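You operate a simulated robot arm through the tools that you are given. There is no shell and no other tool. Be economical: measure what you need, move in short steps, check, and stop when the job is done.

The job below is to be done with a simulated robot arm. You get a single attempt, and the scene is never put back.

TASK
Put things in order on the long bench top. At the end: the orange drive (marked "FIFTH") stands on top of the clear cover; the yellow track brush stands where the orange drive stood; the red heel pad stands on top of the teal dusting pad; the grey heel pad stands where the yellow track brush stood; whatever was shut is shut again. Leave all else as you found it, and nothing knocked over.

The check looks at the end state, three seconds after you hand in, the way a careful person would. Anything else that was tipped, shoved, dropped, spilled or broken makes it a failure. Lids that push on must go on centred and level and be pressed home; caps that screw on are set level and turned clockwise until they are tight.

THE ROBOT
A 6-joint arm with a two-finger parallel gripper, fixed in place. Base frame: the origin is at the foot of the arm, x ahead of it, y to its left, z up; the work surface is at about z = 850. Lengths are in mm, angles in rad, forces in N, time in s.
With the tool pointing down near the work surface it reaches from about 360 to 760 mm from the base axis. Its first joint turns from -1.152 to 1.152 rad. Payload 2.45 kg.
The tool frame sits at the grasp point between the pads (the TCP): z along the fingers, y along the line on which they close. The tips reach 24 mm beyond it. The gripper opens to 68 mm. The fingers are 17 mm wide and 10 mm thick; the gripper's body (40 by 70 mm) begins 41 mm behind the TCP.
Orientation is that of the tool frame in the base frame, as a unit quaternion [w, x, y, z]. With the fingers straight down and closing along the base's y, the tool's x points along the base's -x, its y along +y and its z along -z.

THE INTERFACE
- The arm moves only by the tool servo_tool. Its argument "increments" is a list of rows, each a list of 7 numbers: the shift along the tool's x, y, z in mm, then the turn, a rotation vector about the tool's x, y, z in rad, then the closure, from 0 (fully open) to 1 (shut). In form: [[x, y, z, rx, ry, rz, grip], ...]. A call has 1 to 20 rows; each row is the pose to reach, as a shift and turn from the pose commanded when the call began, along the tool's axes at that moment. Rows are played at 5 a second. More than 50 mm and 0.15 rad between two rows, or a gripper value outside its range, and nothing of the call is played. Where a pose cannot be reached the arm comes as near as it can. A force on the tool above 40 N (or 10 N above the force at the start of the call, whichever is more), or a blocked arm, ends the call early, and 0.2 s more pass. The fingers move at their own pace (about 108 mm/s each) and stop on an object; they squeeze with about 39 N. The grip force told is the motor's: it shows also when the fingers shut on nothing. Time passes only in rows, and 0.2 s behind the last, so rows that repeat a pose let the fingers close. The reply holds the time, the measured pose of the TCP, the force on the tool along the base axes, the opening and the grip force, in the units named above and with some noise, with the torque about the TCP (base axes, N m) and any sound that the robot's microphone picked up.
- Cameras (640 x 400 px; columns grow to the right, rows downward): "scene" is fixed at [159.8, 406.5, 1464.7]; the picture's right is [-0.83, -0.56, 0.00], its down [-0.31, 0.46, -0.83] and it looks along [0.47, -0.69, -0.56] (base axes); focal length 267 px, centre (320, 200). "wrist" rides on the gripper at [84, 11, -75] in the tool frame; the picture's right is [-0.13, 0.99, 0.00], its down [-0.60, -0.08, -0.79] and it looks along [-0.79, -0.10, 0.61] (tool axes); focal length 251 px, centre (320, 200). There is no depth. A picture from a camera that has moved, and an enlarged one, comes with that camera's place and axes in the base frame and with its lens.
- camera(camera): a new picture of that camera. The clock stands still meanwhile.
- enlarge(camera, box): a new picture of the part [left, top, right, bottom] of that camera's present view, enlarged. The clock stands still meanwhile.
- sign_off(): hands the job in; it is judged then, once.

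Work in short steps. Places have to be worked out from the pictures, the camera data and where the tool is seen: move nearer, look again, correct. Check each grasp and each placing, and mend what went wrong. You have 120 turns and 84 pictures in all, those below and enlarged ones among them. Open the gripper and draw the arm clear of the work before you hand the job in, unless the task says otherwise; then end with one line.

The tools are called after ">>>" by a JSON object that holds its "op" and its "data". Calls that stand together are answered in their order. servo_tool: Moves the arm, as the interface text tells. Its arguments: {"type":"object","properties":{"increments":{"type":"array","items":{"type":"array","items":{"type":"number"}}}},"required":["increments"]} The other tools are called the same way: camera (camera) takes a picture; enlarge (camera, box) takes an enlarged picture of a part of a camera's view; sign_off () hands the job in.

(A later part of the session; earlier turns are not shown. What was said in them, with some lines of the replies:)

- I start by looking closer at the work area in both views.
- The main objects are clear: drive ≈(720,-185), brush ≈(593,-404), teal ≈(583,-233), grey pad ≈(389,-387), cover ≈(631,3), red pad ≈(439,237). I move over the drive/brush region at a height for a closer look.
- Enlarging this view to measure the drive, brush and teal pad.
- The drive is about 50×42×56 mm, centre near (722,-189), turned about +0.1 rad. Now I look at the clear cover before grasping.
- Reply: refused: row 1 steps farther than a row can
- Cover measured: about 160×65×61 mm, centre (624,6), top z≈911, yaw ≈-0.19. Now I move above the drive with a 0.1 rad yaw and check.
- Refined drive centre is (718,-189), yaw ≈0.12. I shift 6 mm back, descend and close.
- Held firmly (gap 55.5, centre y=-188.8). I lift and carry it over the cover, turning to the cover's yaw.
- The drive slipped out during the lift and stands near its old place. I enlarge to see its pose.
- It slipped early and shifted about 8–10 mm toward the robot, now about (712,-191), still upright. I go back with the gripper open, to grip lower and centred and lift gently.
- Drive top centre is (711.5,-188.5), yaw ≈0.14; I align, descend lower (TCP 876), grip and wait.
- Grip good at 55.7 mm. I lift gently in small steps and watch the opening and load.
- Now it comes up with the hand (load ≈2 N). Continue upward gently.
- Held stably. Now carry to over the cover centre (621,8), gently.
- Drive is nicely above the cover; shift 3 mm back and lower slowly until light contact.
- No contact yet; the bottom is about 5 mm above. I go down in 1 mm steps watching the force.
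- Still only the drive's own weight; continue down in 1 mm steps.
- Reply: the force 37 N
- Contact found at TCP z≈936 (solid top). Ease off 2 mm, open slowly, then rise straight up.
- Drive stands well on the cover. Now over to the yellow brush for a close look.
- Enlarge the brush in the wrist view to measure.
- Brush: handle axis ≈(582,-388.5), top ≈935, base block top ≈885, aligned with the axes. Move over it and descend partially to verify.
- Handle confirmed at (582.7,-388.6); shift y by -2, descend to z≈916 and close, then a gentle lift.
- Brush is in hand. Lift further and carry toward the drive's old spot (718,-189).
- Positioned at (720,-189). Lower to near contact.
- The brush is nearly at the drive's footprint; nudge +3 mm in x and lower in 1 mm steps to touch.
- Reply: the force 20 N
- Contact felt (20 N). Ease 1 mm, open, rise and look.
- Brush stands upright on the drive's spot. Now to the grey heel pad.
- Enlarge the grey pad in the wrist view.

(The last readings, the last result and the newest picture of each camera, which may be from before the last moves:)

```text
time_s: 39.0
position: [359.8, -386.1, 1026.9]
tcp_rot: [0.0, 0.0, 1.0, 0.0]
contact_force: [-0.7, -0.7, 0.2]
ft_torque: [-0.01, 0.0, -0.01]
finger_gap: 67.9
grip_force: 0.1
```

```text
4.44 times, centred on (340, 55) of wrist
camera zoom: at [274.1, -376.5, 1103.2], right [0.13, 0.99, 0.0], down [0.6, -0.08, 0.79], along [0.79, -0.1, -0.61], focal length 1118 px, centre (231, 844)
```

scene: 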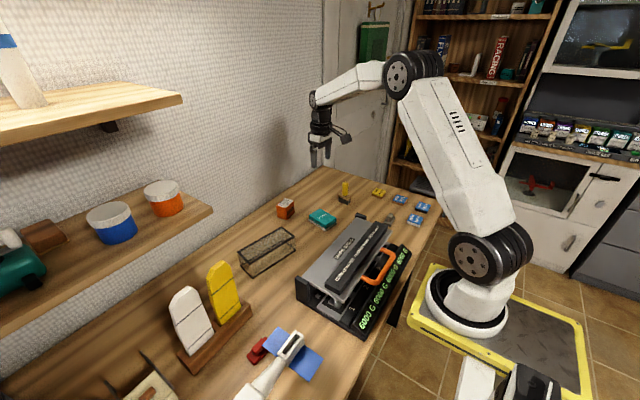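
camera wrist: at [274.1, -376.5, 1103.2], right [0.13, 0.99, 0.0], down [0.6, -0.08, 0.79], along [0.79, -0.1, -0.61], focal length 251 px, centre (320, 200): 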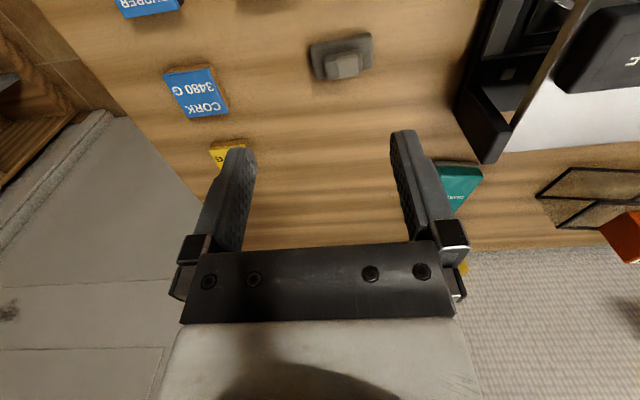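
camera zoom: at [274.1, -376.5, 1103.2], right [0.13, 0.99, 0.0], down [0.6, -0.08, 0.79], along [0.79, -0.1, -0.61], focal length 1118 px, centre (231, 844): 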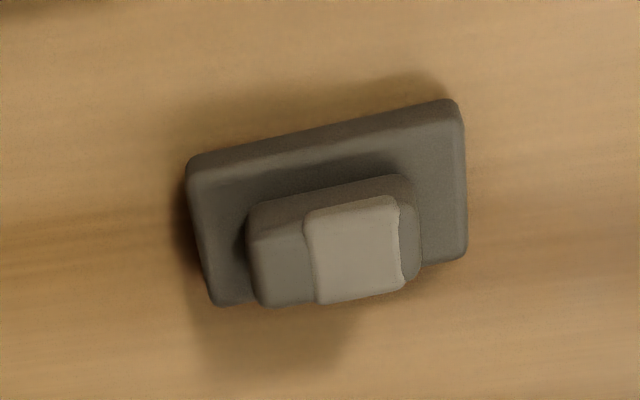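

Grey pad centre ≈(380,-368), knob ≈34 mm wide along y, yaw ≈+0.07, top ≈882. Align and descend partway for a close look.

>>> {"op": "servo_tool", "data": {"increments": [[-20, 19, 10, 0, 0, -0.07, 0], [-20, 19, 50, 0, 0, -0.07, 0], [-20, 19, 90, 0, 0, -0.07, 0], [-20, 19, 90, 0, 0, -0.07, 0]]}}

>>> {"op": "camera", "data": {"camera": "wrist"}}

>>> {"op": "enlarge", "data": {"camera": "scene", "box": [360, 180, 430, 240]}}

```text
time_s: 40.0
position: [380.5, -368.3, 936.8]
tcp_rot: [0.0, -0.035, 0.999, -0.001]
contact_force: [1.3, -0.1, 0.8]
ft_torque: [0.0, 0.0, -0.03]
finger_gap: 68.1
grip_force: 0.0
```

```text
41 pictures are left
camera wrist: at [294.9, -364.2, 1011.5], right [0.06, 1.0, 0.0], down [0.61, -0.04, 0.79], along [0.79, -0.05, -0.61], focal length 251 px, centre (320, 200)
```

wrist: 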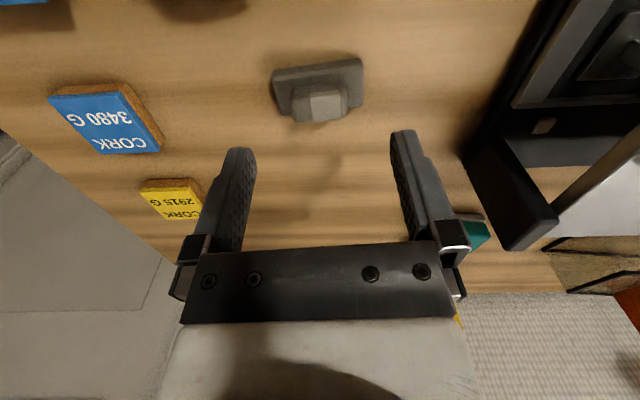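

```text
6.67 times, centred on (395, 210) of scene
camera zoom: at [159.9, 406.5, 1464.7], right [-0.83, -0.56, 0.0], down [-0.31, 0.46, -0.83], along [0.47, -0.69, -0.56], focal length 1779 px, centre (-180, 133)
```

zoom: 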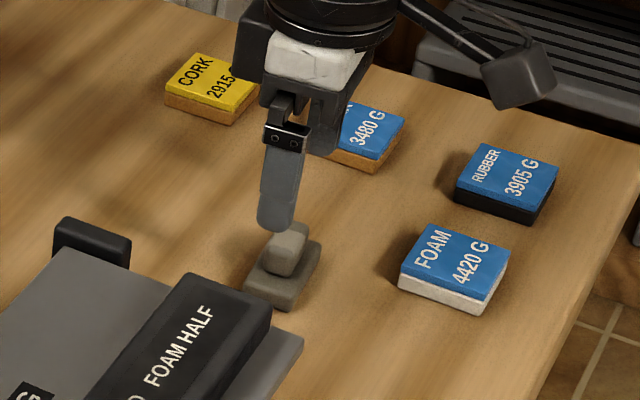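

Knob centre ≈(376.5,-367). Shift 3 mm back, lower to TCP≈886 slowly, then close.

>>> {"op": "servo_tool", "data": {"increments": [[3, 1, 15, 0, 0, 0, 0], [3, 1, 32, 0, 0, 0, 0], [3, 1, 43, 0, 0, 0, 0], [3, 1, 47, 0, 0, 0, 0], [3, 1, 49, 0, 0, 0, 0], [3, 1, 49, 0, 0, 0, 0.4], [3, 1, 49, 0, 0, 0, 1], [3, 1, 49, 0, 0, 0, 1], [3, 1, 49, 0, 0, 0, 1]]}}

>>> {"op": "camera", "data": {"camera": "wrist"}}

>>> {"op": "enlarge", "data": {"camera": "scene", "box": [360, 180, 430, 240]}}

```text
time_s: 42.0
position: [376.3, -368.5, 888.3]
tcp_rot: [0.0, -0.035, 0.999, 0.0]
contact_force: [-0.4, -0.3, -0.2]
ft_torque: [0.01, -0.01, 0.0]
finger_gap: 32.8
grip_force: 39.2
```

```text
39 pictures are left
camera wrist: at [291.1, -363.7, 963.4], right [0.06, 1.0, 0.0], down [0.61, -0.04, 0.79], along [0.79, -0.05, -0.61], focal length 251 px, centre (320, 200)
```

wrist: 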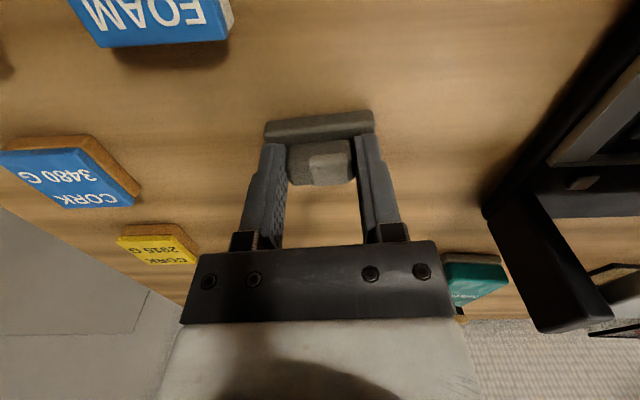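

```text
6.67 times, centred on (395, 210) of scene
camera zoom: at [159.9, 406.5, 1464.7], right [-0.83, -0.56, 0.0], down [-0.31, 0.46, -0.83], along [0.47, -0.69, -0.56], focal length 1779 px, centre (-180, 133)
```

zoom: 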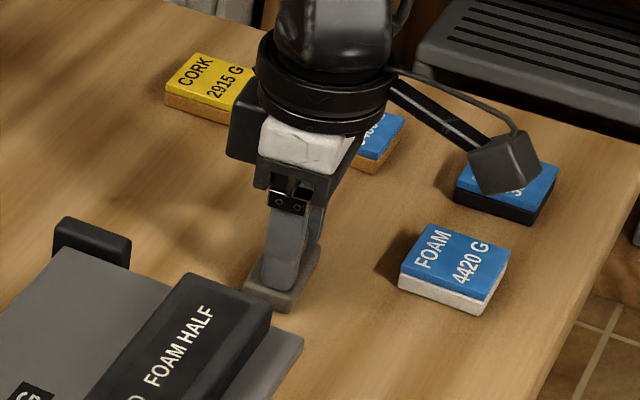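

Gripped at 32.8 mm. Lift gently and check.

>>> {"op": "servo_tool", "data": {"increments": [[0, 0, -3, 0, 0, 0, 1], [0, 0, -8, 0, 0, 0, 1], [0, 0, -16, 0, 0, 0, 1], [0, 0, -28, 0, 0, 0, 1], [0, 0, -42, 0, 0, 0, 1], [0, 0, -56, 0, 0, 0, 1], [0, 0, -70, 0, 0, 0, 1], [0, 0, -76, 0, 0, 0, 1]]}}

>>> {"op": "camera", "data": {"camera": "wrist"}}

```text
time_s: 43.8
position: [377.0, -368.6, 964.1]
tcp_rot: [0.0, -0.035, 0.999, 0.0]
contact_force: [-1.0, 0.8, -1.1]
ft_torque: [0.0, -0.02, 0.01]
finger_gap: 32.6
grip_force: 38.8
```

```text
37 pictures are left
camera wrist: at [291.0, -364.0, 1040.0], right [0.06, 1.0, 0.0], down [0.61, -0.04, 0.79], along [0.79, -0.05, -0.61], focal length 251 px, centre (320, 200)
```

wrist: 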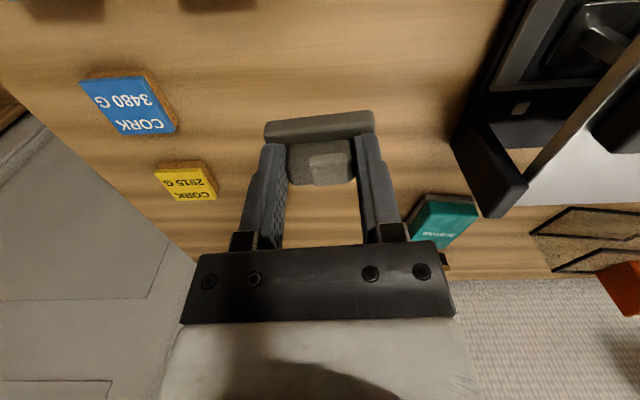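

Held. Carry it to the brush's old spot (582,-388) with yaw 0.

>>> {"op": "servo_tool", "data": {"increments": [[-10, -2, 0, 0, 0, 0.005, 1], [-30, -5, 0, 0, 0, 0.01, 1], [-55, -9, 0, 0, 0, 0.02, 1], [-80, -13, 0, 0, 0, 0.03, 1], [-105, -17, 0, 0, 0, 0.04, 1], [-130, -21, 0, 0, 0, 0.05, 1], [-155, -25, 0, 0, 0, 0.06, 1], [-178, -29, 0, 0, 0, 0.07, 1], [-195, -32, 0, 0, 0, 0.07, 1], [-203, -34, 0, 0, 0, 0.07, 1], [-203, -34, 30, 0, 0, 0.07, 1], [-203, -34, 55, 0, 0, 0.07, 1], [-203, -34, 68, 0, 0, 0.07, 1], [-203, -34, 71, 0, 0, 0.07, 1], [-203, -34, 71, 0, 0, 0.07, 1]]}}

>>> {"op": "enlarge", "data": {"camera": "scene", "box": [310, 160, 400, 220]}}

```text
time_s: 47.0
position: [581.1, -388.4, 893.3]
tcp_rot: [0.001, 0.001, 1.0, 0.001]
contact_force: [-0.4, 0.0, 0.0]
ft_torque: [0.0, 0.0, 0.01]
finger_gap: 32.7
grip_force: 38.8
```

```text
6.67 times, centred on (355, 190) of scene
camera zoom: at [159.9, 406.5, 1464.7], right [-0.83, -0.56, 0.0], down [-0.31, 0.46, -0.83], along [0.47, -0.69, -0.56], focal length 1779 px, centre (87, 267)
```

zoom: 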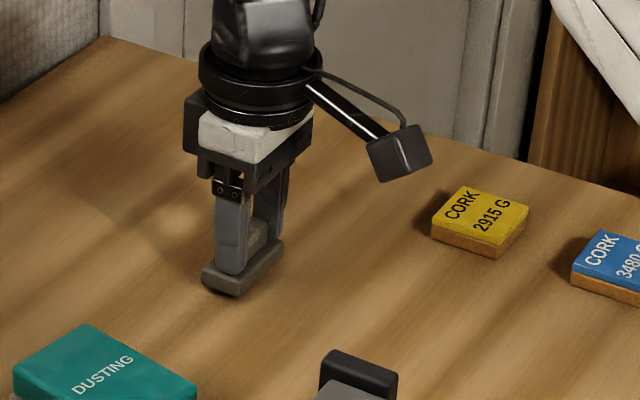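

Within a few mm; nudge y -3 and lower to touch in 1 mm steps.

>>> {"op": "servo_tool", "data": {"increments": [[0, -3, 0, 0, 0, 0, 1], [0, -3, 1, 0, 0, 0, 1], [0, -3, 2, 0, 0, 0, 1], [0, -3, 3, 0, 0, 0, 1], [0, -3, 4, 0, 0, 0, 1], [0, -3, 4, 0, 0, 0, 1]]}}

```text
time_s: 48.4
position: [581.3, -392.5, 888.9]
tcp_rot: [0.0, 0.0, 1.0, 0.0]
contact_force: [0.8, -1.0, -0.5]
ft_torque: [0.03, 0.01, 0.0]
finger_gap: 32.7
grip_force: 39.0
```

Not touching yet (z 888.9; grasp height was 888.3). Two more millimetres.

>>> {"op": "servo_tool", "data": {"increments": [[0, 0, 0.7, 0, 0, 0, 1], [0, 0, 1.4, 0, 0, 0, 1], [0, 0, 1.4, 0, 0, 0, 1]]}}

```text
time_s: 49.2
position: [580.4, -392.5, 888.5]
tcp_rot: [0.0, 0.0, 1.0, 0.0]
contact_force: [0.5, 0.0, -0.4]
ft_torque: [0.0, -0.03, 0.01]
finger_gap: 32.7
grip_force: 38.9
```

>>> {"op": "servo_tool", "data": {"increments": [[0, 0, 0.7, 0, 0, 0, 1], [0, 0, 1.4, 0, 0, 0, 1], [0, 0, 1.4, 0, 0, 0, 1]]}}

```text
time_s: 50.0
position: [581.2, -392.3, 889.3]
tcp_rot: [0.0, -0.001, 1.0, -0.001]
contact_force: [-2.8, 5.1, 11.3]
ft_torque: [0.18, 0.07, 0.03]
finger_gap: 33.0
grip_force: 39.3
```

Contact now (11 N). Ease 0.5 mm, release, rise and look.

>>> {"op": "servo_tool", "data": {"increments": [[0, 0, -0.5, 0, 0, 0, 1], [0, 0, -0.5, 0, 0, 0, 0.5], [0, 0, -0.5, 0, 0, 0, 0], [0, 0, -0.5, 0, 0, 0, 0], [0, 0, -15, 0, 0, 0, 0], [0, 0, -45, 0, 0, 0, 0], [0, 0, -90, 0, 0, 0, 0], [0, 0, -135, 0, 0, 0, 0], [0, 0, -135, 0, 0, 0, 0]]}}

>>> {"op": "camera", "data": {"camera": "wrist"}}

>>> {"op": "enlarge", "data": {"camera": "scene", "box": [310, 160, 400, 220]}}

```text
time_s: 52.0
position: [582.2, -389.9, 1022.9]
tcp_rot: [0.0, 0.001, 1.0, 0.0]
contact_force: [0.7, 0.2, -0.3]
ft_torque: [-0.01, 0.01, 0.0]
finger_gap: 67.7
grip_force: 0.1
```

```text
35 pictures are left
camera wrist: at [497.7, -379.4, 1097.7], right [0.13, 0.99, 0.0], down [0.6, -0.08, 0.79], along [0.79, -0.1, -0.61], focal length 251 px, centre (320, 200)
```

wrist: 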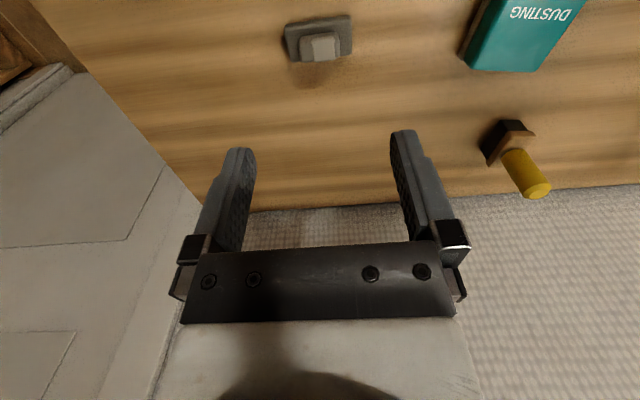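

```text
6.67 times, centred on (355, 190) of scene
camera zoom: at [159.8, 406.5, 1464.7], right [-0.83, -0.56, 0.0], down [-0.31, 0.46, -0.83], along [0.47, -0.69, -0.56], focal length 1779 px, centre (87, 267)
```

zoom: 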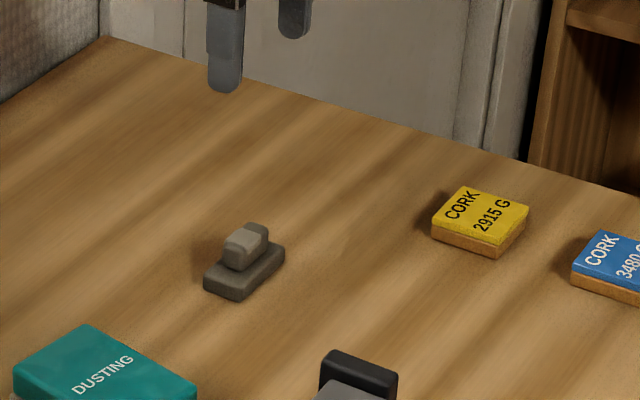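

Grey pad sits well on the brush's old spot. Now up and across to the red pad.

>>> {"op": "servo_tool", "data": {"increments": [[10, 20, -40, 0, 0, 0, 0], [25, 50, -75, 0, 0, 0, 0], [40, 92, -80, 0, 0, 0, 0], [55, 136, -80, 0, 0, 0, 0], [70, 180, -80, 0, 0, 0, 0], [85, 224, -80, 0, 0, 0, 0], [100, 268, -80, 0, 0, 0, 0], [115, 312, -80, 0, 0, 0, 0], [130, 356, -80, 0, 0, 0, 0], [145, 400, -80, 0, 0, 0, 0], [160, 444, -80, 0, 0, 0, 0], [175, 488, -80, 0, 0, 0, 0], [182, 532, -80, 0, 0, 0, 0], [182, 576, -80, 0, 0, 0, 0], [182, 615, -80, 0, 0, 0, 0], [182, 615, -80, 0, 0, 0, 0]]}}

>>> {"op": "camera", "data": {"camera": "wrist"}}

>>> {"op": "enlarge", "data": {"camera": "scene", "box": [200, 300, 340, 400]}}

```text
time_s: 55.4
position: [398.9, 225.0, 1100.9]
tcp_rot: [0.001, 0.0, 1.0, 0.0]
contact_force: [-0.4, -0.4, -0.2]
ft_torque: [-0.02, -0.01, 0.02]
finger_gap: 67.5
grip_force: 0.1
```

```text
33 pictures are left
camera wrist: at [314.2, 236.0, 1175.9], right [0.13, 0.99, 0.0], down [0.6, -0.08, 0.79], along [0.79, -0.1, -0.61], focal length 251 px, centre (320, 200)
```

wrist: 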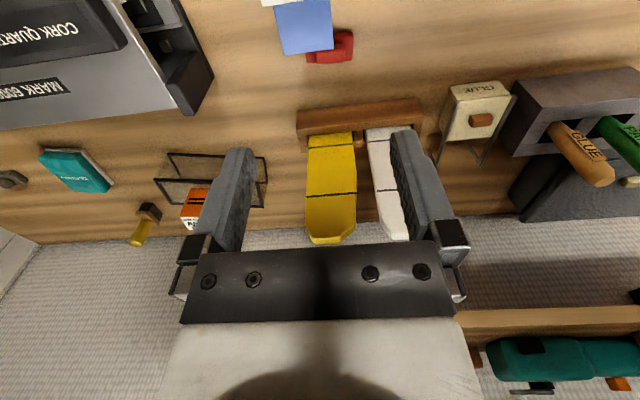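

```text
4.00 times, centred on (270, 350) of scene
camera zoom: at [159.8, 406.5, 1464.7], right [-0.83, -0.56, 0.0], down [-0.31, 0.46, -0.83], along [0.47, -0.69, -0.56], focal length 1067 px, centre (520, -400)
```

zoom: 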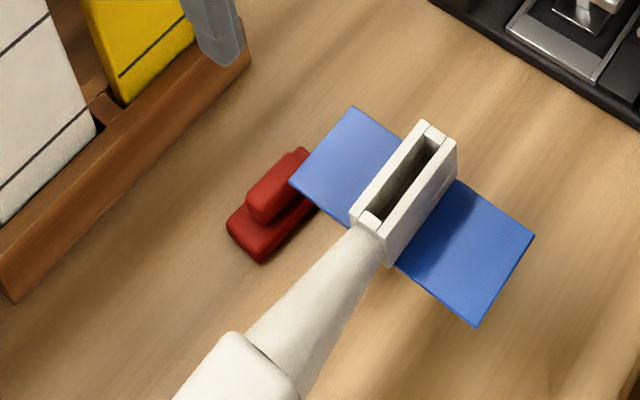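

The red pad is partly under/behind a blue sheet on a white holder. I move back to look at this arrangement better.

>>> {"op": "servo_tool", "data": {"increments": [[40, 10, 0, 0, 0, 0, 0], [80, 10, 0, 0, 0, 0, 0], [90, 10, 0, 0, 0, 0, 0], [90, 10, 0, 0, 0, 0, 0]]}}

>>> {"op": "camera", "data": {"camera": "wrist"}}

```text
time_s: 56.4
position: [308.8, 233.0, 1101.6]
tcp_rot: [-0.001, 0.0, 1.0, 0.0]
contact_force: [-0.5, 0.6, -0.4]
ft_torque: [-0.02, 0.04, 0.03]
finger_gap: 68.0
grip_force: 0.1
```

```text
31 pictures are left
camera wrist: at [223.6, 244.5, 1176.8], right [0.13, 0.99, 0.0], down [0.6, -0.08, 0.79], along [0.79, -0.1, -0.61], focal length 251 px, centre (320, 200)
```

wrist: 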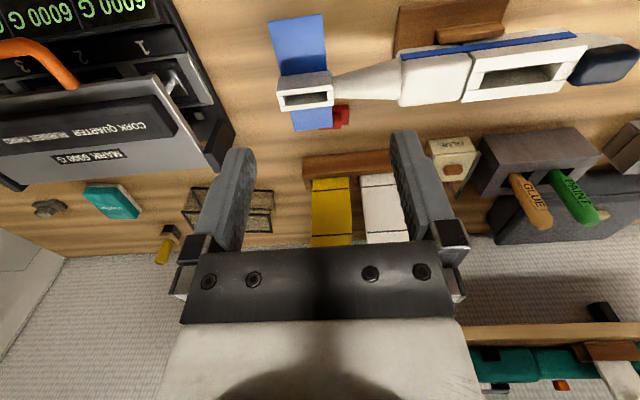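

A handheld vacuum lies with its nozzle on a blue strip whose end overhangs the red pad region. Enlarging.

>>> {"op": "enlarge", "data": {"camera": "wrist", "box": [250, 0, 430, 150]}}

```text
2.67 times, centred on (340, 75) of wrist
camera zoom: at [223.6, 244.5, 1176.8], right [0.13, 0.99, 0.0], down [0.6, -0.08, 0.79], along [0.79, -0.1, -0.61], focal length 670 px, centre (267, 533)
```

zoom: 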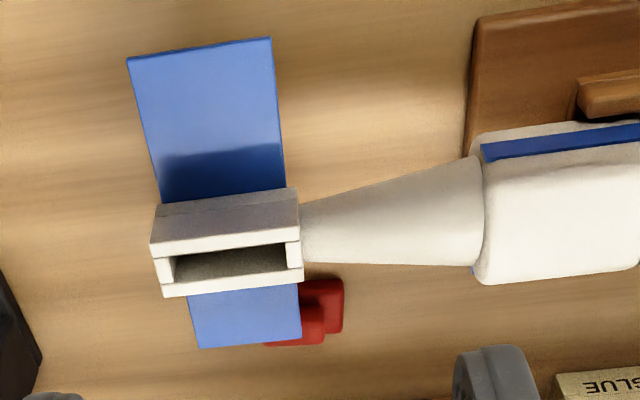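

The blue strip is at z≈920 reaching x≈417 with a rim to z≈950 at x≈369, and the red pad is at ≈(448,232) just beyond it. To keep my camera stalk clear I'll turn the hand 90° (camera towards -y) and grip along x.

>>> {"op": "servo_tool", "data": {"increments": [[-15, 0, 0, 0, 0, -0.14, 0], [-30, 0, 0, 0, 0, -0.28, 0], [-45, 0, 0, 0, 0, -0.42, 0], [-60, 0, 0, 0, 0, -0.56, 0], [-75, 0, 0, 0, 0, -0.7, 0], [-90, 0, 0, 0, 0, -0.84, 0], [-105, 0, 0, 0, 0, -0.98, 0], [-120, 0, 0, 0, 0, -1.12, 0], [-130, 0, 0, 0, 0, -1.26, 0], [-140, 0, 0, 0, 0, -1.4, 0], [-148, 0, 0, 0, 0, -1.54, 0], [-148, 0, 0, 0, 0, -1.57, 0], [-148, 0, 40, 0, 0, -1.57, 0.2], [-148, 0, 80, 0, 0, -1.57, 0.2], [-148, 0, 80, 0, 0, -1.57, 0.2]]}}

>>> {"op": "camera", "data": {"camera": "wrist"}}

>>> {"op": "enlarge", "data": {"camera": "scene", "box": [160, 200, 360, 400]}}

```text
time_s: 59.6
position: [458.2, 231.8, 1021.3]
tcp_rot: [0.0, 0.707, -0.707, 0.0]
contact_force: [0.3, -0.2, -0.1]
ft_torque: [0.05, -0.04, 0.01]
finger_gap: 54.4
grip_force: 0.2
```

```text
29 pictures are left
camera wrist: at [447.0, 148.6, 1097.4], right [-0.99, 0.13, 0.0], down [0.08, 0.6, 0.79], along [0.1, 0.79, -0.61], focal length 251 px, centre (320, 200)
```

wrist: 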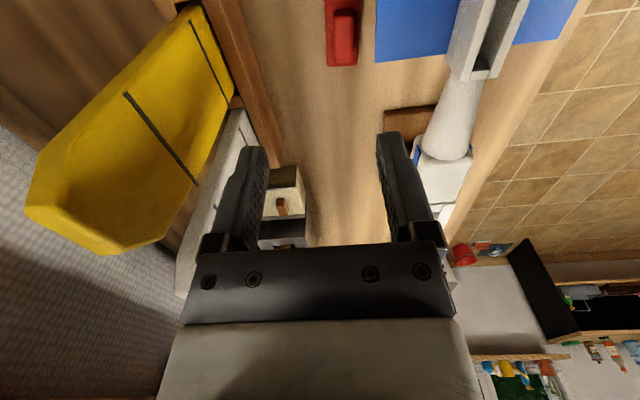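

```text
2.00 times, centred on (260, 300) of scene
camera zoom: at [159.9, 406.5, 1464.7], right [-0.83, -0.56, 0.0], down [-0.31, 0.46, -0.83], along [0.47, -0.69, -0.56], focal length 534 px, centre (440, 0)
```

zoom: 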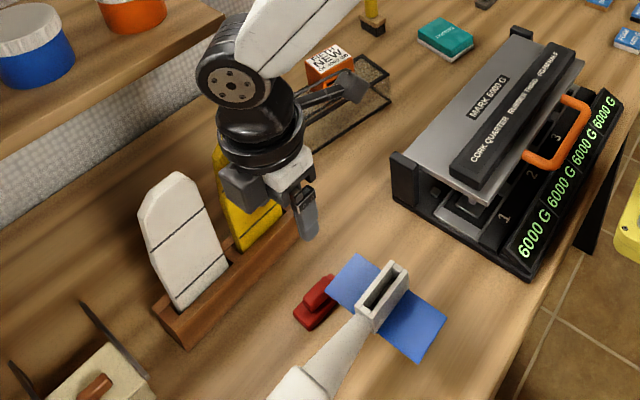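

Red pad knob measures x≈430–449, y≈210–247, with the strip edge at x≈418 and ending at y≈236. Plan: pinch only the knob's +y end (clear of the strip), drag it +x into the open, then regrip. First hover at (440,248,950).

>>> {"op": "servo_tool", "data": {"increments": [[-10, 10, 0, 0, 0, 0, 0.35], [-16, 18, 30, 0, 0, 0, 0.35], [-16, 18, 60, 0, 0, 0, 0.35], [-16, 18, 70, 0, 0, 0, 0.35], [-16, 18, 70, 0, 0, 0, 0.35]]}}

>>> {"op": "camera", "data": {"camera": "wrist"}}

>>> {"op": "enlarge", "data": {"camera": "scene", "box": [160, 240, 360, 400]}}

```text
time_s: 60.8
position: [439.8, 248.4, 951.8]
tcp_rot: [0.0, -0.707, 0.707, 0.0]
contact_force: [0.0, 0.3, 0.4]
ft_torque: [-0.01, 0.05, -0.01]
finger_gap: 44.2
grip_force: 0.0
```

```text
27 pictures are left
camera wrist: at [427.1, 165.1, 1027.0], right [-0.99, 0.13, 0.0], down [0.08, 0.6, 0.79], along [0.1, 0.79, -0.61], focal length 251 px, centre (320, 200)
```

wrist: 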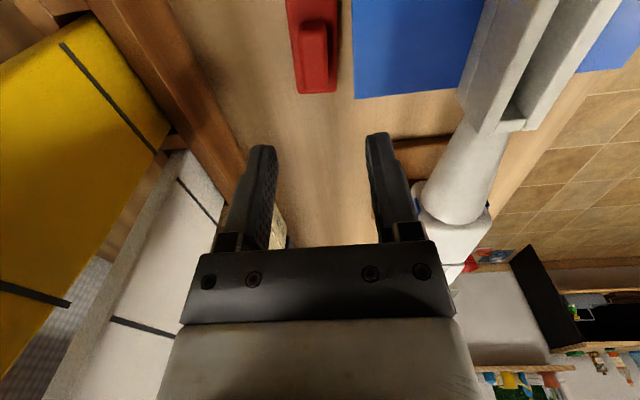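

```text
2.50 times, centred on (260, 320) of scene
camera zoom: at [159.8, 406.5, 1464.7], right [-0.83, -0.56, 0.0], down [-0.31, 0.46, -0.83], along [0.47, -0.69, -0.56], focal length 667 px, centre (470, -100)
```

zoom: 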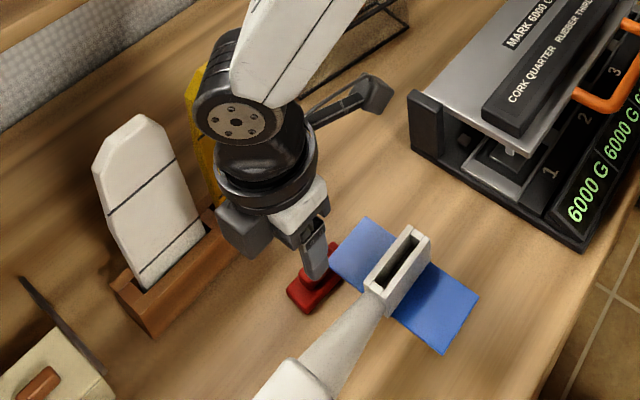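

Base end is at y≈260, x≈427–455. Safer: clamp the base's +y end with TCP at (441,259,879), fully past the strip, then drag +x/+y.

>>> {"op": "servo_tool", "data": {"increments": [[-10.5, -1, 0, 0, 0, 0, 0.35], [-10.5, -1, 30, 0, 0, 0, 0.35], [-10.5, -1, 55, 0, 0, 0, 0.35], [-10.5, -1, 66, 0, 0, 0, 0.35], [-10.5, -1, 72, 0, 0, 0, 0.35], [-10.5, -1, 72, 0, 0, 0, 0.35]]}}

>>> {"op": "camera", "data": {"camera": "wrist"}}

>>> {"op": "enlarge", "data": {"camera": "scene", "box": [160, 240, 360, 400]}}

```text
time_s: 62.2
position: [440.1, 258.3, 879.7]
tcp_rot: [0.001, -0.707, 0.707, 0.0]
contact_force: [0.3, -1.6, -0.1]
ft_torque: [0.03, 0.02, 0.01]
finger_gap: 44.2
grip_force: 0.1
```

```text
25 pictures are left
camera wrist: at [428.1, 175.5, 954.7], right [-0.99, 0.13, 0.0], down [0.08, 0.6, 0.79], along [0.1, 0.79, -0.61], focal length 251 px, centre (320, 200)
```

wrist: 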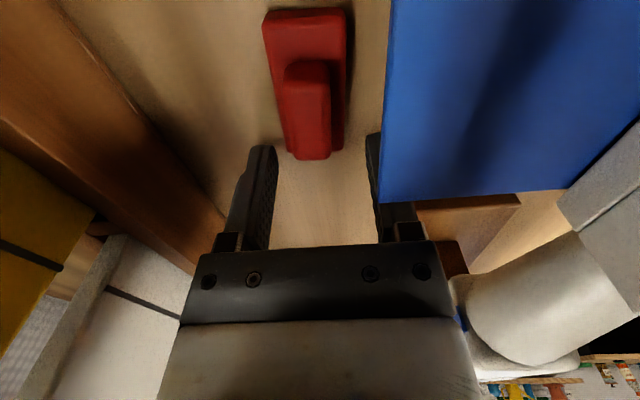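

```text
2.50 times, centred on (260, 320) of scene
camera zoom: at [159.8, 406.5, 1464.7], right [-0.83, -0.56, 0.0], down [-0.31, 0.46, -0.83], along [0.47, -0.69, -0.56], focal length 667 px, centre (470, -100)
```

zoom: 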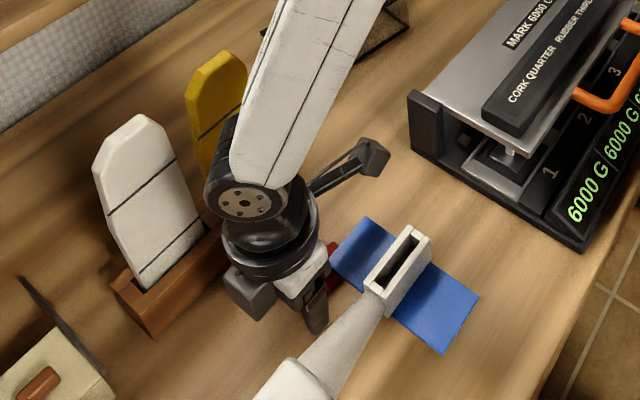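

Fingers straddle the base end cleanly. Close and see.

>>> {"op": "servo_tool", "data": {"increments": [[0, -1, 0, 0, 0, 0, 0.5], [0, -1, 0, 0, 0, 0, 0.6], [0, -1, 0, 0, 0, 0, 1], [0, -1, 0, 0, 0, 0, 1]]}}

>>> {"op": "camera", "data": {"camera": "wrist"}}

```text
time_s: 63.2
position: [439.8, 258.2, 878.4]
tcp_rot: [0.0, -0.707, 0.707, 0.0]
contact_force: [0.5, 0.5, 2.3]
ft_torque: [-0.03, 0.02, -0.01]
finger_gap: 26.7
grip_force: 39.1
```

```text
23 pictures are left
camera wrist: at [429.0, 175.3, 954.7], right [-0.99, 0.13, 0.0], down [0.08, 0.6, 0.79], along [0.1, 0.79, -0.61], focal length 251 px, centre (320, 200)
```

wrist: 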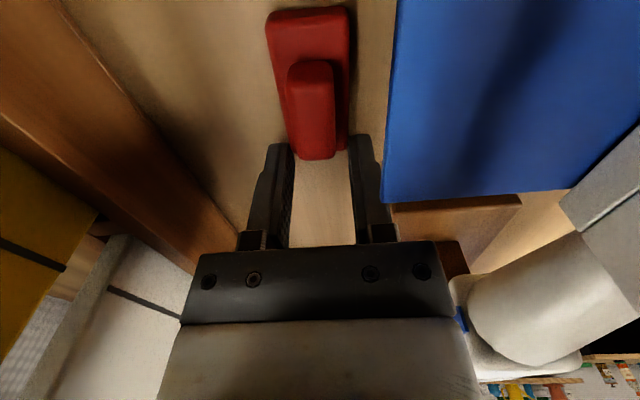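

Clamped at 26.7 mm. Drag slowly +x 15, +y 12, then release.

>>> {"op": "servo_tool", "data": {"increments": [[-2, -3, 0, 0, 0, 0, 1], [-4, -6, 0, 0, 0, 0, 1], [-6, -9, 0, 0, 0, 0, 1], [-8, -12, 0, 0, 0, 0, 1], [-10, -14, 0, 0, 0, 0, 1], [-12, -16, 0, 0, 0, 0, 1], [-12, -16, 0, 0, 0, 0, 1]]}}

>>> {"op": "camera", "data": {"camera": "wrist"}}

```text
time_s: 64.8
position: [456.3, 272.0, 881.0]
tcp_rot: [0.001, 0.708, -0.706, 0.0]
contact_force: [-0.3, -0.3, 0.1]
ft_torque: [0.04, 0.0, -0.02]
finger_gap: 27.1
grip_force: 39.2
```

```text
22 pictures are left
camera wrist: at [444.8, 188.3, 955.2], right [-0.99, 0.13, 0.0], down [0.08, 0.6, 0.79], along [0.1, 0.79, -0.61], focal length 251 px, centre (320, 200)
```

wrist: 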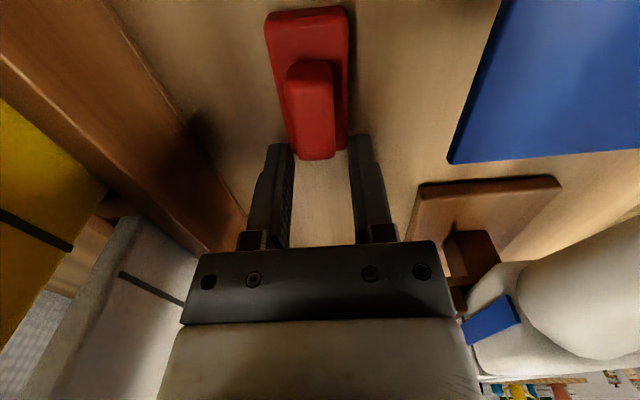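

The pad followed. Release, rise, move to the knob centre (455,240), lower to z≈888 and grip the knob.

>>> {"op": "servo_tool", "data": {"increments": [[0, 0, 0, 0, 0, 0, 0.35], [0, 0, 0, 0, 0, 0, 0.35], [0, 0, -20, 0, 0, 0, 0.35], [0, 0, -45, 0, 0, 0, 0.35], [16, 1, -45, 0, 0, 0, 0.35], [32, 1, -45, 0, 0, 0, 0.35], [32, 1, -45, 0, 0, 0, 0.35]]}}

>>> {"op": "camera", "data": {"camera": "wrist"}}

```text
time_s: 66.4
position: [456.9, 238.6, 925.0]
tcp_rot: [0.0, -0.707, 0.708, 0.0]
contact_force: [0.6, -0.7, 0.0]
ft_torque: [0.0, 0.0, -0.01]
finger_gap: 44.3
grip_force: 0.1
```

```text
21 pictures are left
camera wrist: at [445.3, 155.7, 1000.1], right [-0.99, 0.13, 0.0], down [0.08, 0.6, 0.79], along [0.1, 0.79, -0.61], focal length 251 px, centre (320, 200)
```

wrist: 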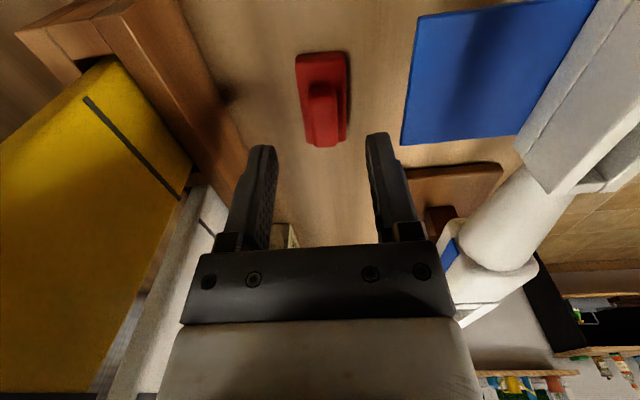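

Enlarge to locate the knob precisely.

>>> {"op": "enlarge", "data": {"camera": "wrist", "box": [270, 40, 370, 160]}}

```text
3.33 times, centred on (320, 100) of wrist
camera zoom: at [445.3, 155.7, 1000.1], right [-0.99, 0.13, 0.0], down [0.08, 0.6, 0.79], along [0.1, 0.79, -0.61], focal length 838 px, centre (320, 533)
```

zoom: 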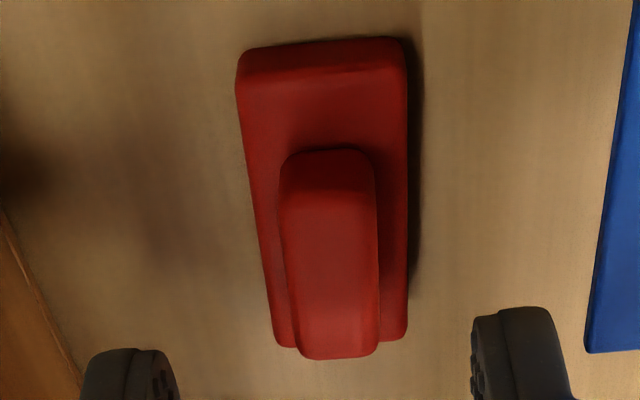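

Knob centre ≈(454.5,242). Align, lower, close, gentle lift.

>>> {"op": "servo_tool", "data": {"increments": [[-3, 1.5, 0, 0, 0, 0, 0.35], [-3, 1.5, 15, 0, 0, 0, 0.35], [-3, 1.5, 28, 0, 0, 0, 0.35], [-3, 1.5, 34, 0, 0, 0, 0.35], [-3, 1.5, 37, 0, 0, 0, 0.35], [-3, 1.5, 37, 0, 0, 0, 0.6], [-3, 1.5, 37, 0, 0, 0, 1], [-3, 1.5, 37, 0, 0, 0, 1], [-3, 1.5, 37, 0, 0, 0, 1], [-3, 1.5, 34, 0, 0, 0, 1], [-3, 1.5, 29, 0, 0, 0, 1], [-3, 1.5, 22, 0, 0, 0, 1], [-3, 1.5, 22, 0, 0, 0, 1]]}}

>>> {"op": "camera", "data": {"camera": "wrist"}}

```text
time_s: 69.2
position: [454.3, 243.1, 902.3]
tcp_rot: [-0.001, -0.707, 0.707, 0.0]
contact_force: [-0.7, -1.3, -0.3]
ft_torque: [0.04, 0.0, 0.0]
finger_gap: 15.0
grip_force: 33.9
```

```text
19 pictures are left
camera wrist: at [442.4, 159.3, 978.1], right [-0.99, 0.13, 0.0], down [0.08, 0.6, 0.79], along [0.1, 0.79, -0.61], focal length 251 px, centre (320, 200)
```

wrist: 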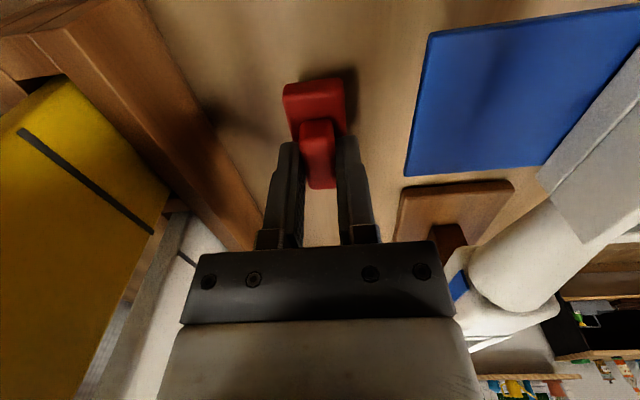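

Gripped at 15 mm and lifted. Continue straight up, gently.

>>> {"op": "servo_tool", "data": {"increments": [[0, 0, -8, 0, 0, 0, 1], [0, 0, -20, 0, 0, 0, 1], [0, 0, -34, 0, 0, 0, 1], [0, 0, -50, 0, 0, 0, 1], [0, 0, -66, 0, 0, 0, 1], [0, 0, -82, 0, 0, 0, 1], [0, 0, -98, 0, 0, 0, 1], [0, 0, -114, 0, 0, 0, 1], [0, 0, -130, 0, 0, 0, 1], [0, 0, -146, 0, 0, 0, 1], [0, 0, -162, 0, 0, 0, 1], [0, 0, -176, 0, 0, 0, 1], [0, 0, -186, 0, 0, 0, 1], [0, 0, -190, 0, 0, 0, 1]]}}

>>> {"op": "camera", "data": {"camera": "scene"}}

```text
time_s: 72.2
position: [453.7, 242.7, 1092.2]
tcp_rot: [0.001, -0.707, 0.708, 0.0]
contact_force: [0.5, -1.0, -0.6]
ft_torque: [-0.02, 0.0, 0.02]
finger_gap: 14.9
grip_force: 34.2
```

```text
18 pictures are left
```

scene: 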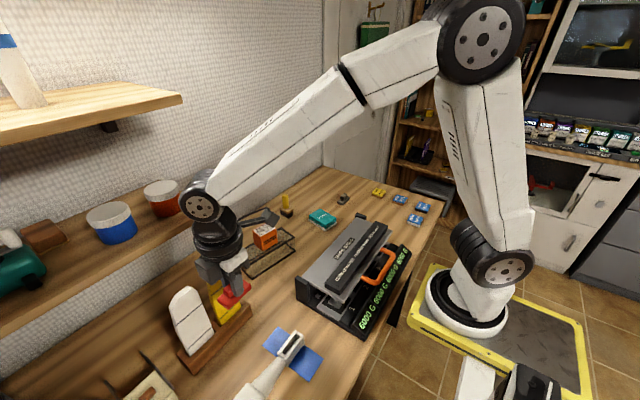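

Everything is in order; now carry the red pad smoothly to above the teal pad (≈577,-231), rotating back so its length follows the teal pad's.

>>> {"op": "servo_tool", "data": {"increments": [[8, -2, 0, 0, 0, 0.03, 1], [24, -6, 0, 0, 0, 0.1, 1], [48, -12, 0, 0, 0, 0.19, 1], [74, -19, 0, 0, 0, 0.28, 1], [101, -25, 0, 0, 0, 0.38, 1], [128, -32, 0, 0, 0, 0.48, 1], [155, -39, 0, 0, 0, 0.58, 1], [182, -46, 0, 0, 0, 0.68, 1], [209, -53, 0, 0, 0, 0.78, 1], [236, -60, 0, 0, 0, 0.88, 1], [263, -67, 0, 0, 0, 0.98, 1], [290, -74, 0, 0, 0, 1.08, 1], [317, -81, 0, 0, 0, 1.18, 1], [344, -88, 0, 0, 0, 1.28, 1], [371, -95, 0, 0, 0, 1.38, 1], [398, -102, 0, 0, 0, 1.48, 1], [425, -109, 0, 0, 0, 1.58, 1], [450, -114, 0, 0, 0, 1.66, 1], [466, -118, 0, 0, 0, 1.7, 1], [474, -119, 0, 0, 0, 1.7, 1]]}}

>>> {"op": "camera", "data": {"camera": "wrist"}}

```text
time_s: 76.4
position: [574.5, -231.5, 1093.4]
tcp_rot: [0.0, 0.065, 0.998, 0.001]
contact_force: [0.2, 0.0, 0.3]
ft_torque: [0.0, 0.02, 0.01]
finger_gap: 14.6
grip_force: 34.2
```

```text
17 pictures are left
camera wrist: at [490.5, -210.5, 1168.2], right [0.26, 0.97, 0.0], down [0.59, -0.16, 0.79], along [0.77, -0.2, -0.61], focal length 251 px, centre (320, 200)
```

wrist: 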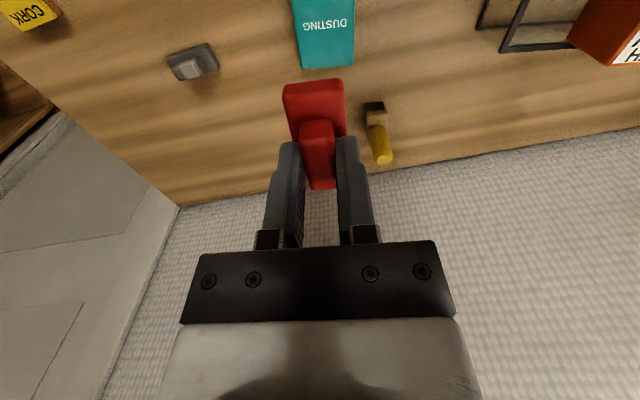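

Lower to z≈970 and look again.

>>> {"op": "servo_tool", "data": {"increments": [[0, 0, 12, 0, 0, 0, 1], [0, 0, 32, 0, 0, 0, 1], [0, 0, 54, 0, 0, 0, 1], [0, 0, 76, 0, 0, 0, 1], [0, 0, 98, 0, 0, 0, 1], [0, 0, 114, 0, 0, 0, 1], [0, 0, 122, 0, 0, 0, 1], [0, 0, 122, 0, 0, 0, 1]]}}

>>> {"op": "camera", "data": {"camera": "wrist"}}

>>> {"op": "enlarge", "data": {"camera": "scene", "box": [270, 170, 390, 260]}}

```text
time_s: 78.2
position: [574.4, -231.4, 971.0]
tcp_rot: [0.0, 0.064, 0.998, 0.0]
contact_force: [0.5, -0.4, 0.2]
ft_torque: [0.01, -0.01, 0.02]
finger_gap: 14.6
grip_force: 34.3
```

```text
16 pictures are left
camera wrist: at [492.0, -209.9, 1046.4], right [0.26, 0.97, 0.0], down [0.59, -0.16, 0.79], along [0.77, -0.2, -0.61], focal length 251 px, centre (320, 200)
```

wrist: 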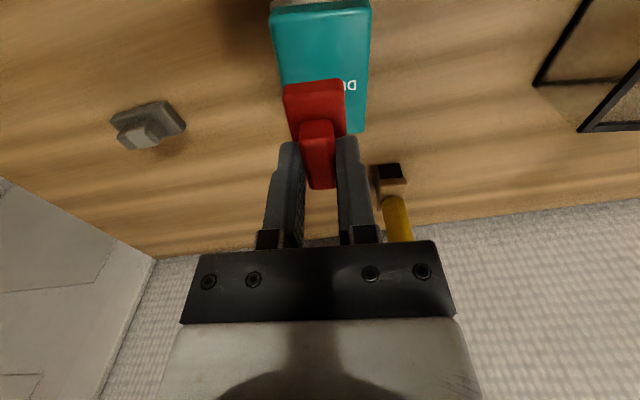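

```text
4.44 times, centred on (330, 215) of scene
camera zoom: at [159.9, 406.5, 1464.7], right [-0.83, -0.56, 0.0], down [-0.31, 0.46, -0.83], along [0.47, -0.69, -0.56], focal length 1186 px, centre (276, 133)
```

zoom: 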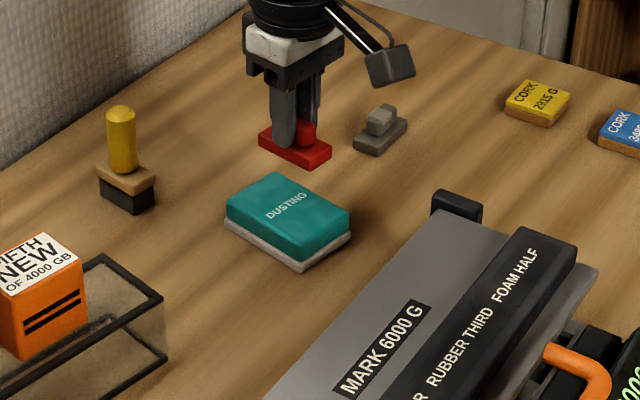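

Pad centre ≈(575,-230), teal centre ≈(578,-229). Shift 3 mm and lower to just above.

>>> {"op": "servo_tool", "data": {"increments": [[-3, 1, 8, 0, 0, 0, 1], [-3, 1, 20, 0, 0, 0, 1], [-3, 1, 34, 0, 0, 0, 1], [-3, 1, 44, 0, 0, 0, 1], [-3, 1, 48, 0, 0, 0, 1], [-3, 1, 48, 0, 0, 0, 1]]}}

>>> {"op": "enlarge", "data": {"camera": "scene", "box": [280, 180, 370, 240]}}

```text
time_s: 79.6
position: [576.1, -230.4, 921.9]
tcp_rot: [0.0, 0.065, 0.998, -0.001]
contact_force: [-0.3, 0.0, -0.6]
ft_torque: [0.02, -0.03, 0.02]
finger_gap: 14.6
grip_force: 33.6
```

```text
6.67 times, centred on (325, 210) of scene
camera zoom: at [159.9, 406.5, 1464.7], right [-0.83, -0.56, 0.0], down [-0.31, 0.46, -0.83], along [0.47, -0.69, -0.56], focal length 1779 px, centre (287, 133)
```

zoom: 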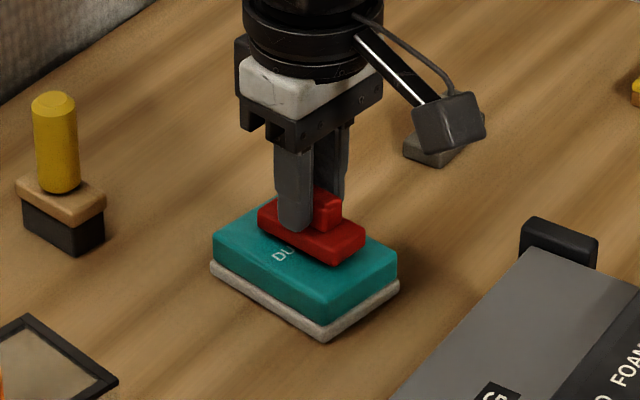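

Nearly there; shift +4 mm in y and step down 1 mm at a time.

>>> {"op": "servo_tool", "data": {"increments": [[1, 4, 0, 0, 0, 0, 1], [1, 4, 1, 0, 0, 0, 1], [1, 4, 2, 0, 0, 0, 1], [1, 4, 3, 0, 0, 0, 1], [1, 4, 4, 0, 0, 0, 1], [1, 4, 4, 0, 0, 0, 1]]}}

```text
time_s: 81.0
position: [575.2, -226.7, 918.4]
tcp_rot: [0.0, 0.065, 0.998, 0.0]
contact_force: [0.3, 0.3, -0.9]
ft_torque: [0.01, 0.01, 0.0]
finger_gap: 14.4
grip_force: 34.2
```

No contact yet; continue.

>>> {"op": "servo_tool", "data": {"increments": [[0, 0, 1, 0, 0, 0, 1], [0, 0, 2, 0, 0, 0, 1], [0, 0, 3, 0, 0, 0, 1], [0, 0, 3, 0, 0, 0, 1]]}}

>>> {"op": "enlarge", "data": {"camera": "scene", "box": [280, 180, 370, 240]}}

```text
time_s: 82.0
position: [576.9, -227.0, 917.6]
tcp_rot: [0.001, 0.064, 0.998, -0.002]
contact_force: [-7.4, 2.6, 22.8]
ft_torque: [0.1, 0.38, 0.0]
finger_gap: 14.7
grip_force: 33.9
```

```text
6.67 times, centred on (325, 210) of scene
camera zoom: at [159.2, 406.7, 1464.7], right [-0.83, -0.56, 0.0], down [-0.31, 0.46, -0.83], along [0.47, -0.69, -0.56], focal length 1779 px, centre (287, 133)
```

zoom: 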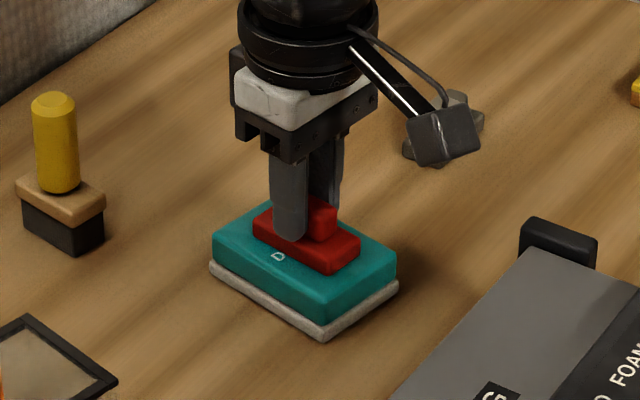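

Red pad is resting centred on the teal pad. Ease, release, and rise.

>>> {"op": "servo_tool", "data": {"increments": [[0, 0, -1.5, 0, 0, 0, 1], [0, 0, -1.5, 0, 0, 0, 0.6], [0, 0, -1.5, 0, 0, 0, 0.5], [0, 0, -1.5, 0, 0, 0, 0.4], [0, 0, -15, 0, 0, 0, 0.4], [0, 0, -45, 0, 0, 0, 0.4], [0, 0, -90, 0, 0, 0, 0.2], [0, 0, -135, 0, 0, 0, 0], [0, 0, -180, 0, 0, 0, 0], [20, 0, -220, 0, 0, 0, 0], [60, 0, -240, 0, 0, 0, 0], [105, 0, -250, 0, 0, 0, 0], [150, 0, -260, 0, 0, 0, 0], [195, 0, -270, 0, 0, 0, 0], [195, 0, -270, 0, 0, 0, 0]]}}

>>> {"op": "camera", "data": {"camera": "scene"}}

>>> {"op": "enlarge", "data": {"camera": "scene", "box": [220, 160, 460, 310]}}

>>> {"op": "enlarge", "data": {"camera": "scene", "box": [120, 240, 360, 400]}}

>>> {"op": "camera", "data": {"camera": "wrist"}}

```text
time_s: 85.2
position: [381.5, -199.7, 1186.4]
tcp_rot: [0.0, 0.064, 0.998, 0.001]
contact_force: [-0.2, 0.2, 0.8]
ft_torque: [0.02, 0.01, 0.01]
finger_gap: 68.1
grip_force: 0.1
```

```text
12 pictures are left
```

scene: 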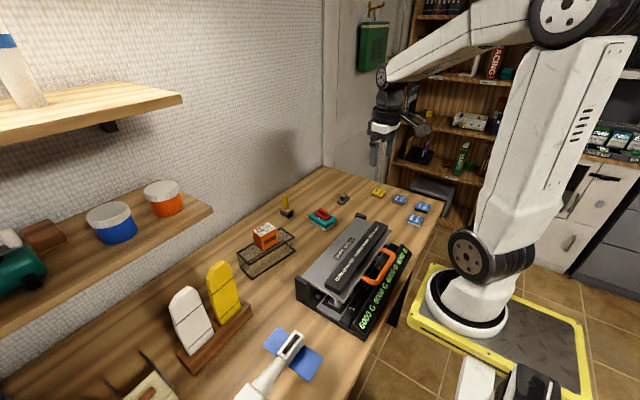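

```text
2.67 times, centred on (340, 235) of scene
camera zoom: at [159.8, 406.5, 1464.7], right [-0.83, -0.56, 0.0], down [-0.31, 0.46, -0.83], along [0.47, -0.69, -0.56], focal length 712 px, centre (267, 107)
```

zoom: 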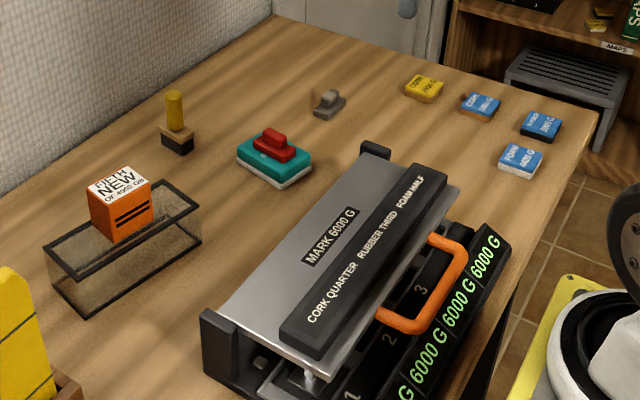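

```text
2.50 times, centred on (240, 320) of scene
camera zoom: at [159.8, 406.5, 1464.7], right [-0.83, -0.56, 0.0], down [-0.31, 0.46, -0.83], along [0.47, -0.69, -0.56], focal length 667 px, centre (520, -100)
```

zoom: 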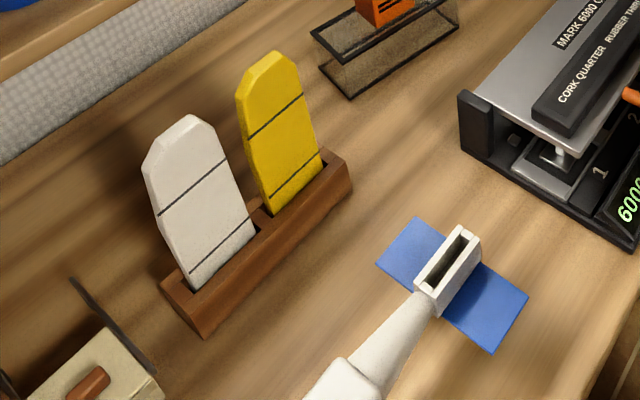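

```text
9 pictures are left
camera wrist: at [299.1, -178.8, 1261.6], right [0.26, 0.97, 0.0], down [0.59, -0.16, 0.79], along [0.77, -0.2, -0.61], focal length 251 px, centre (320, 200)
```

wrist: 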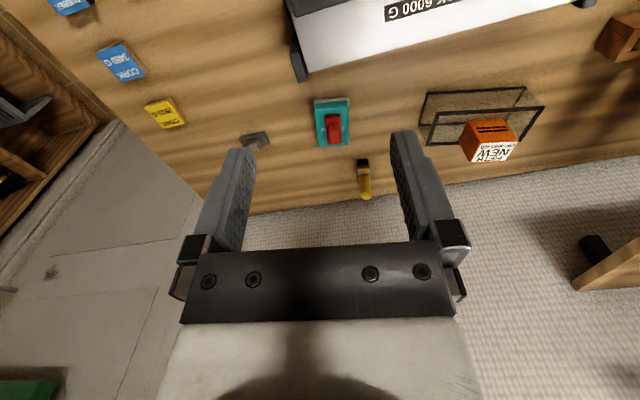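

All five placements look right in the pictures, nothing else has been disturbed, and the arm is clear with the gripper open. I hand in.

>>> {"op": "sign_off", "data": {}}

```text
The job is handed in.
```

I've handed the job in: the orange drive stands on the clear cover, the yellow brush where the drive stood, the red heel pad on the teal pad, and the grey heel pad where the brush stood. The drive slipped from the grip once but stayed upright and was regripped, the cover may have shifted by a few mm at most, and I opened nothing.
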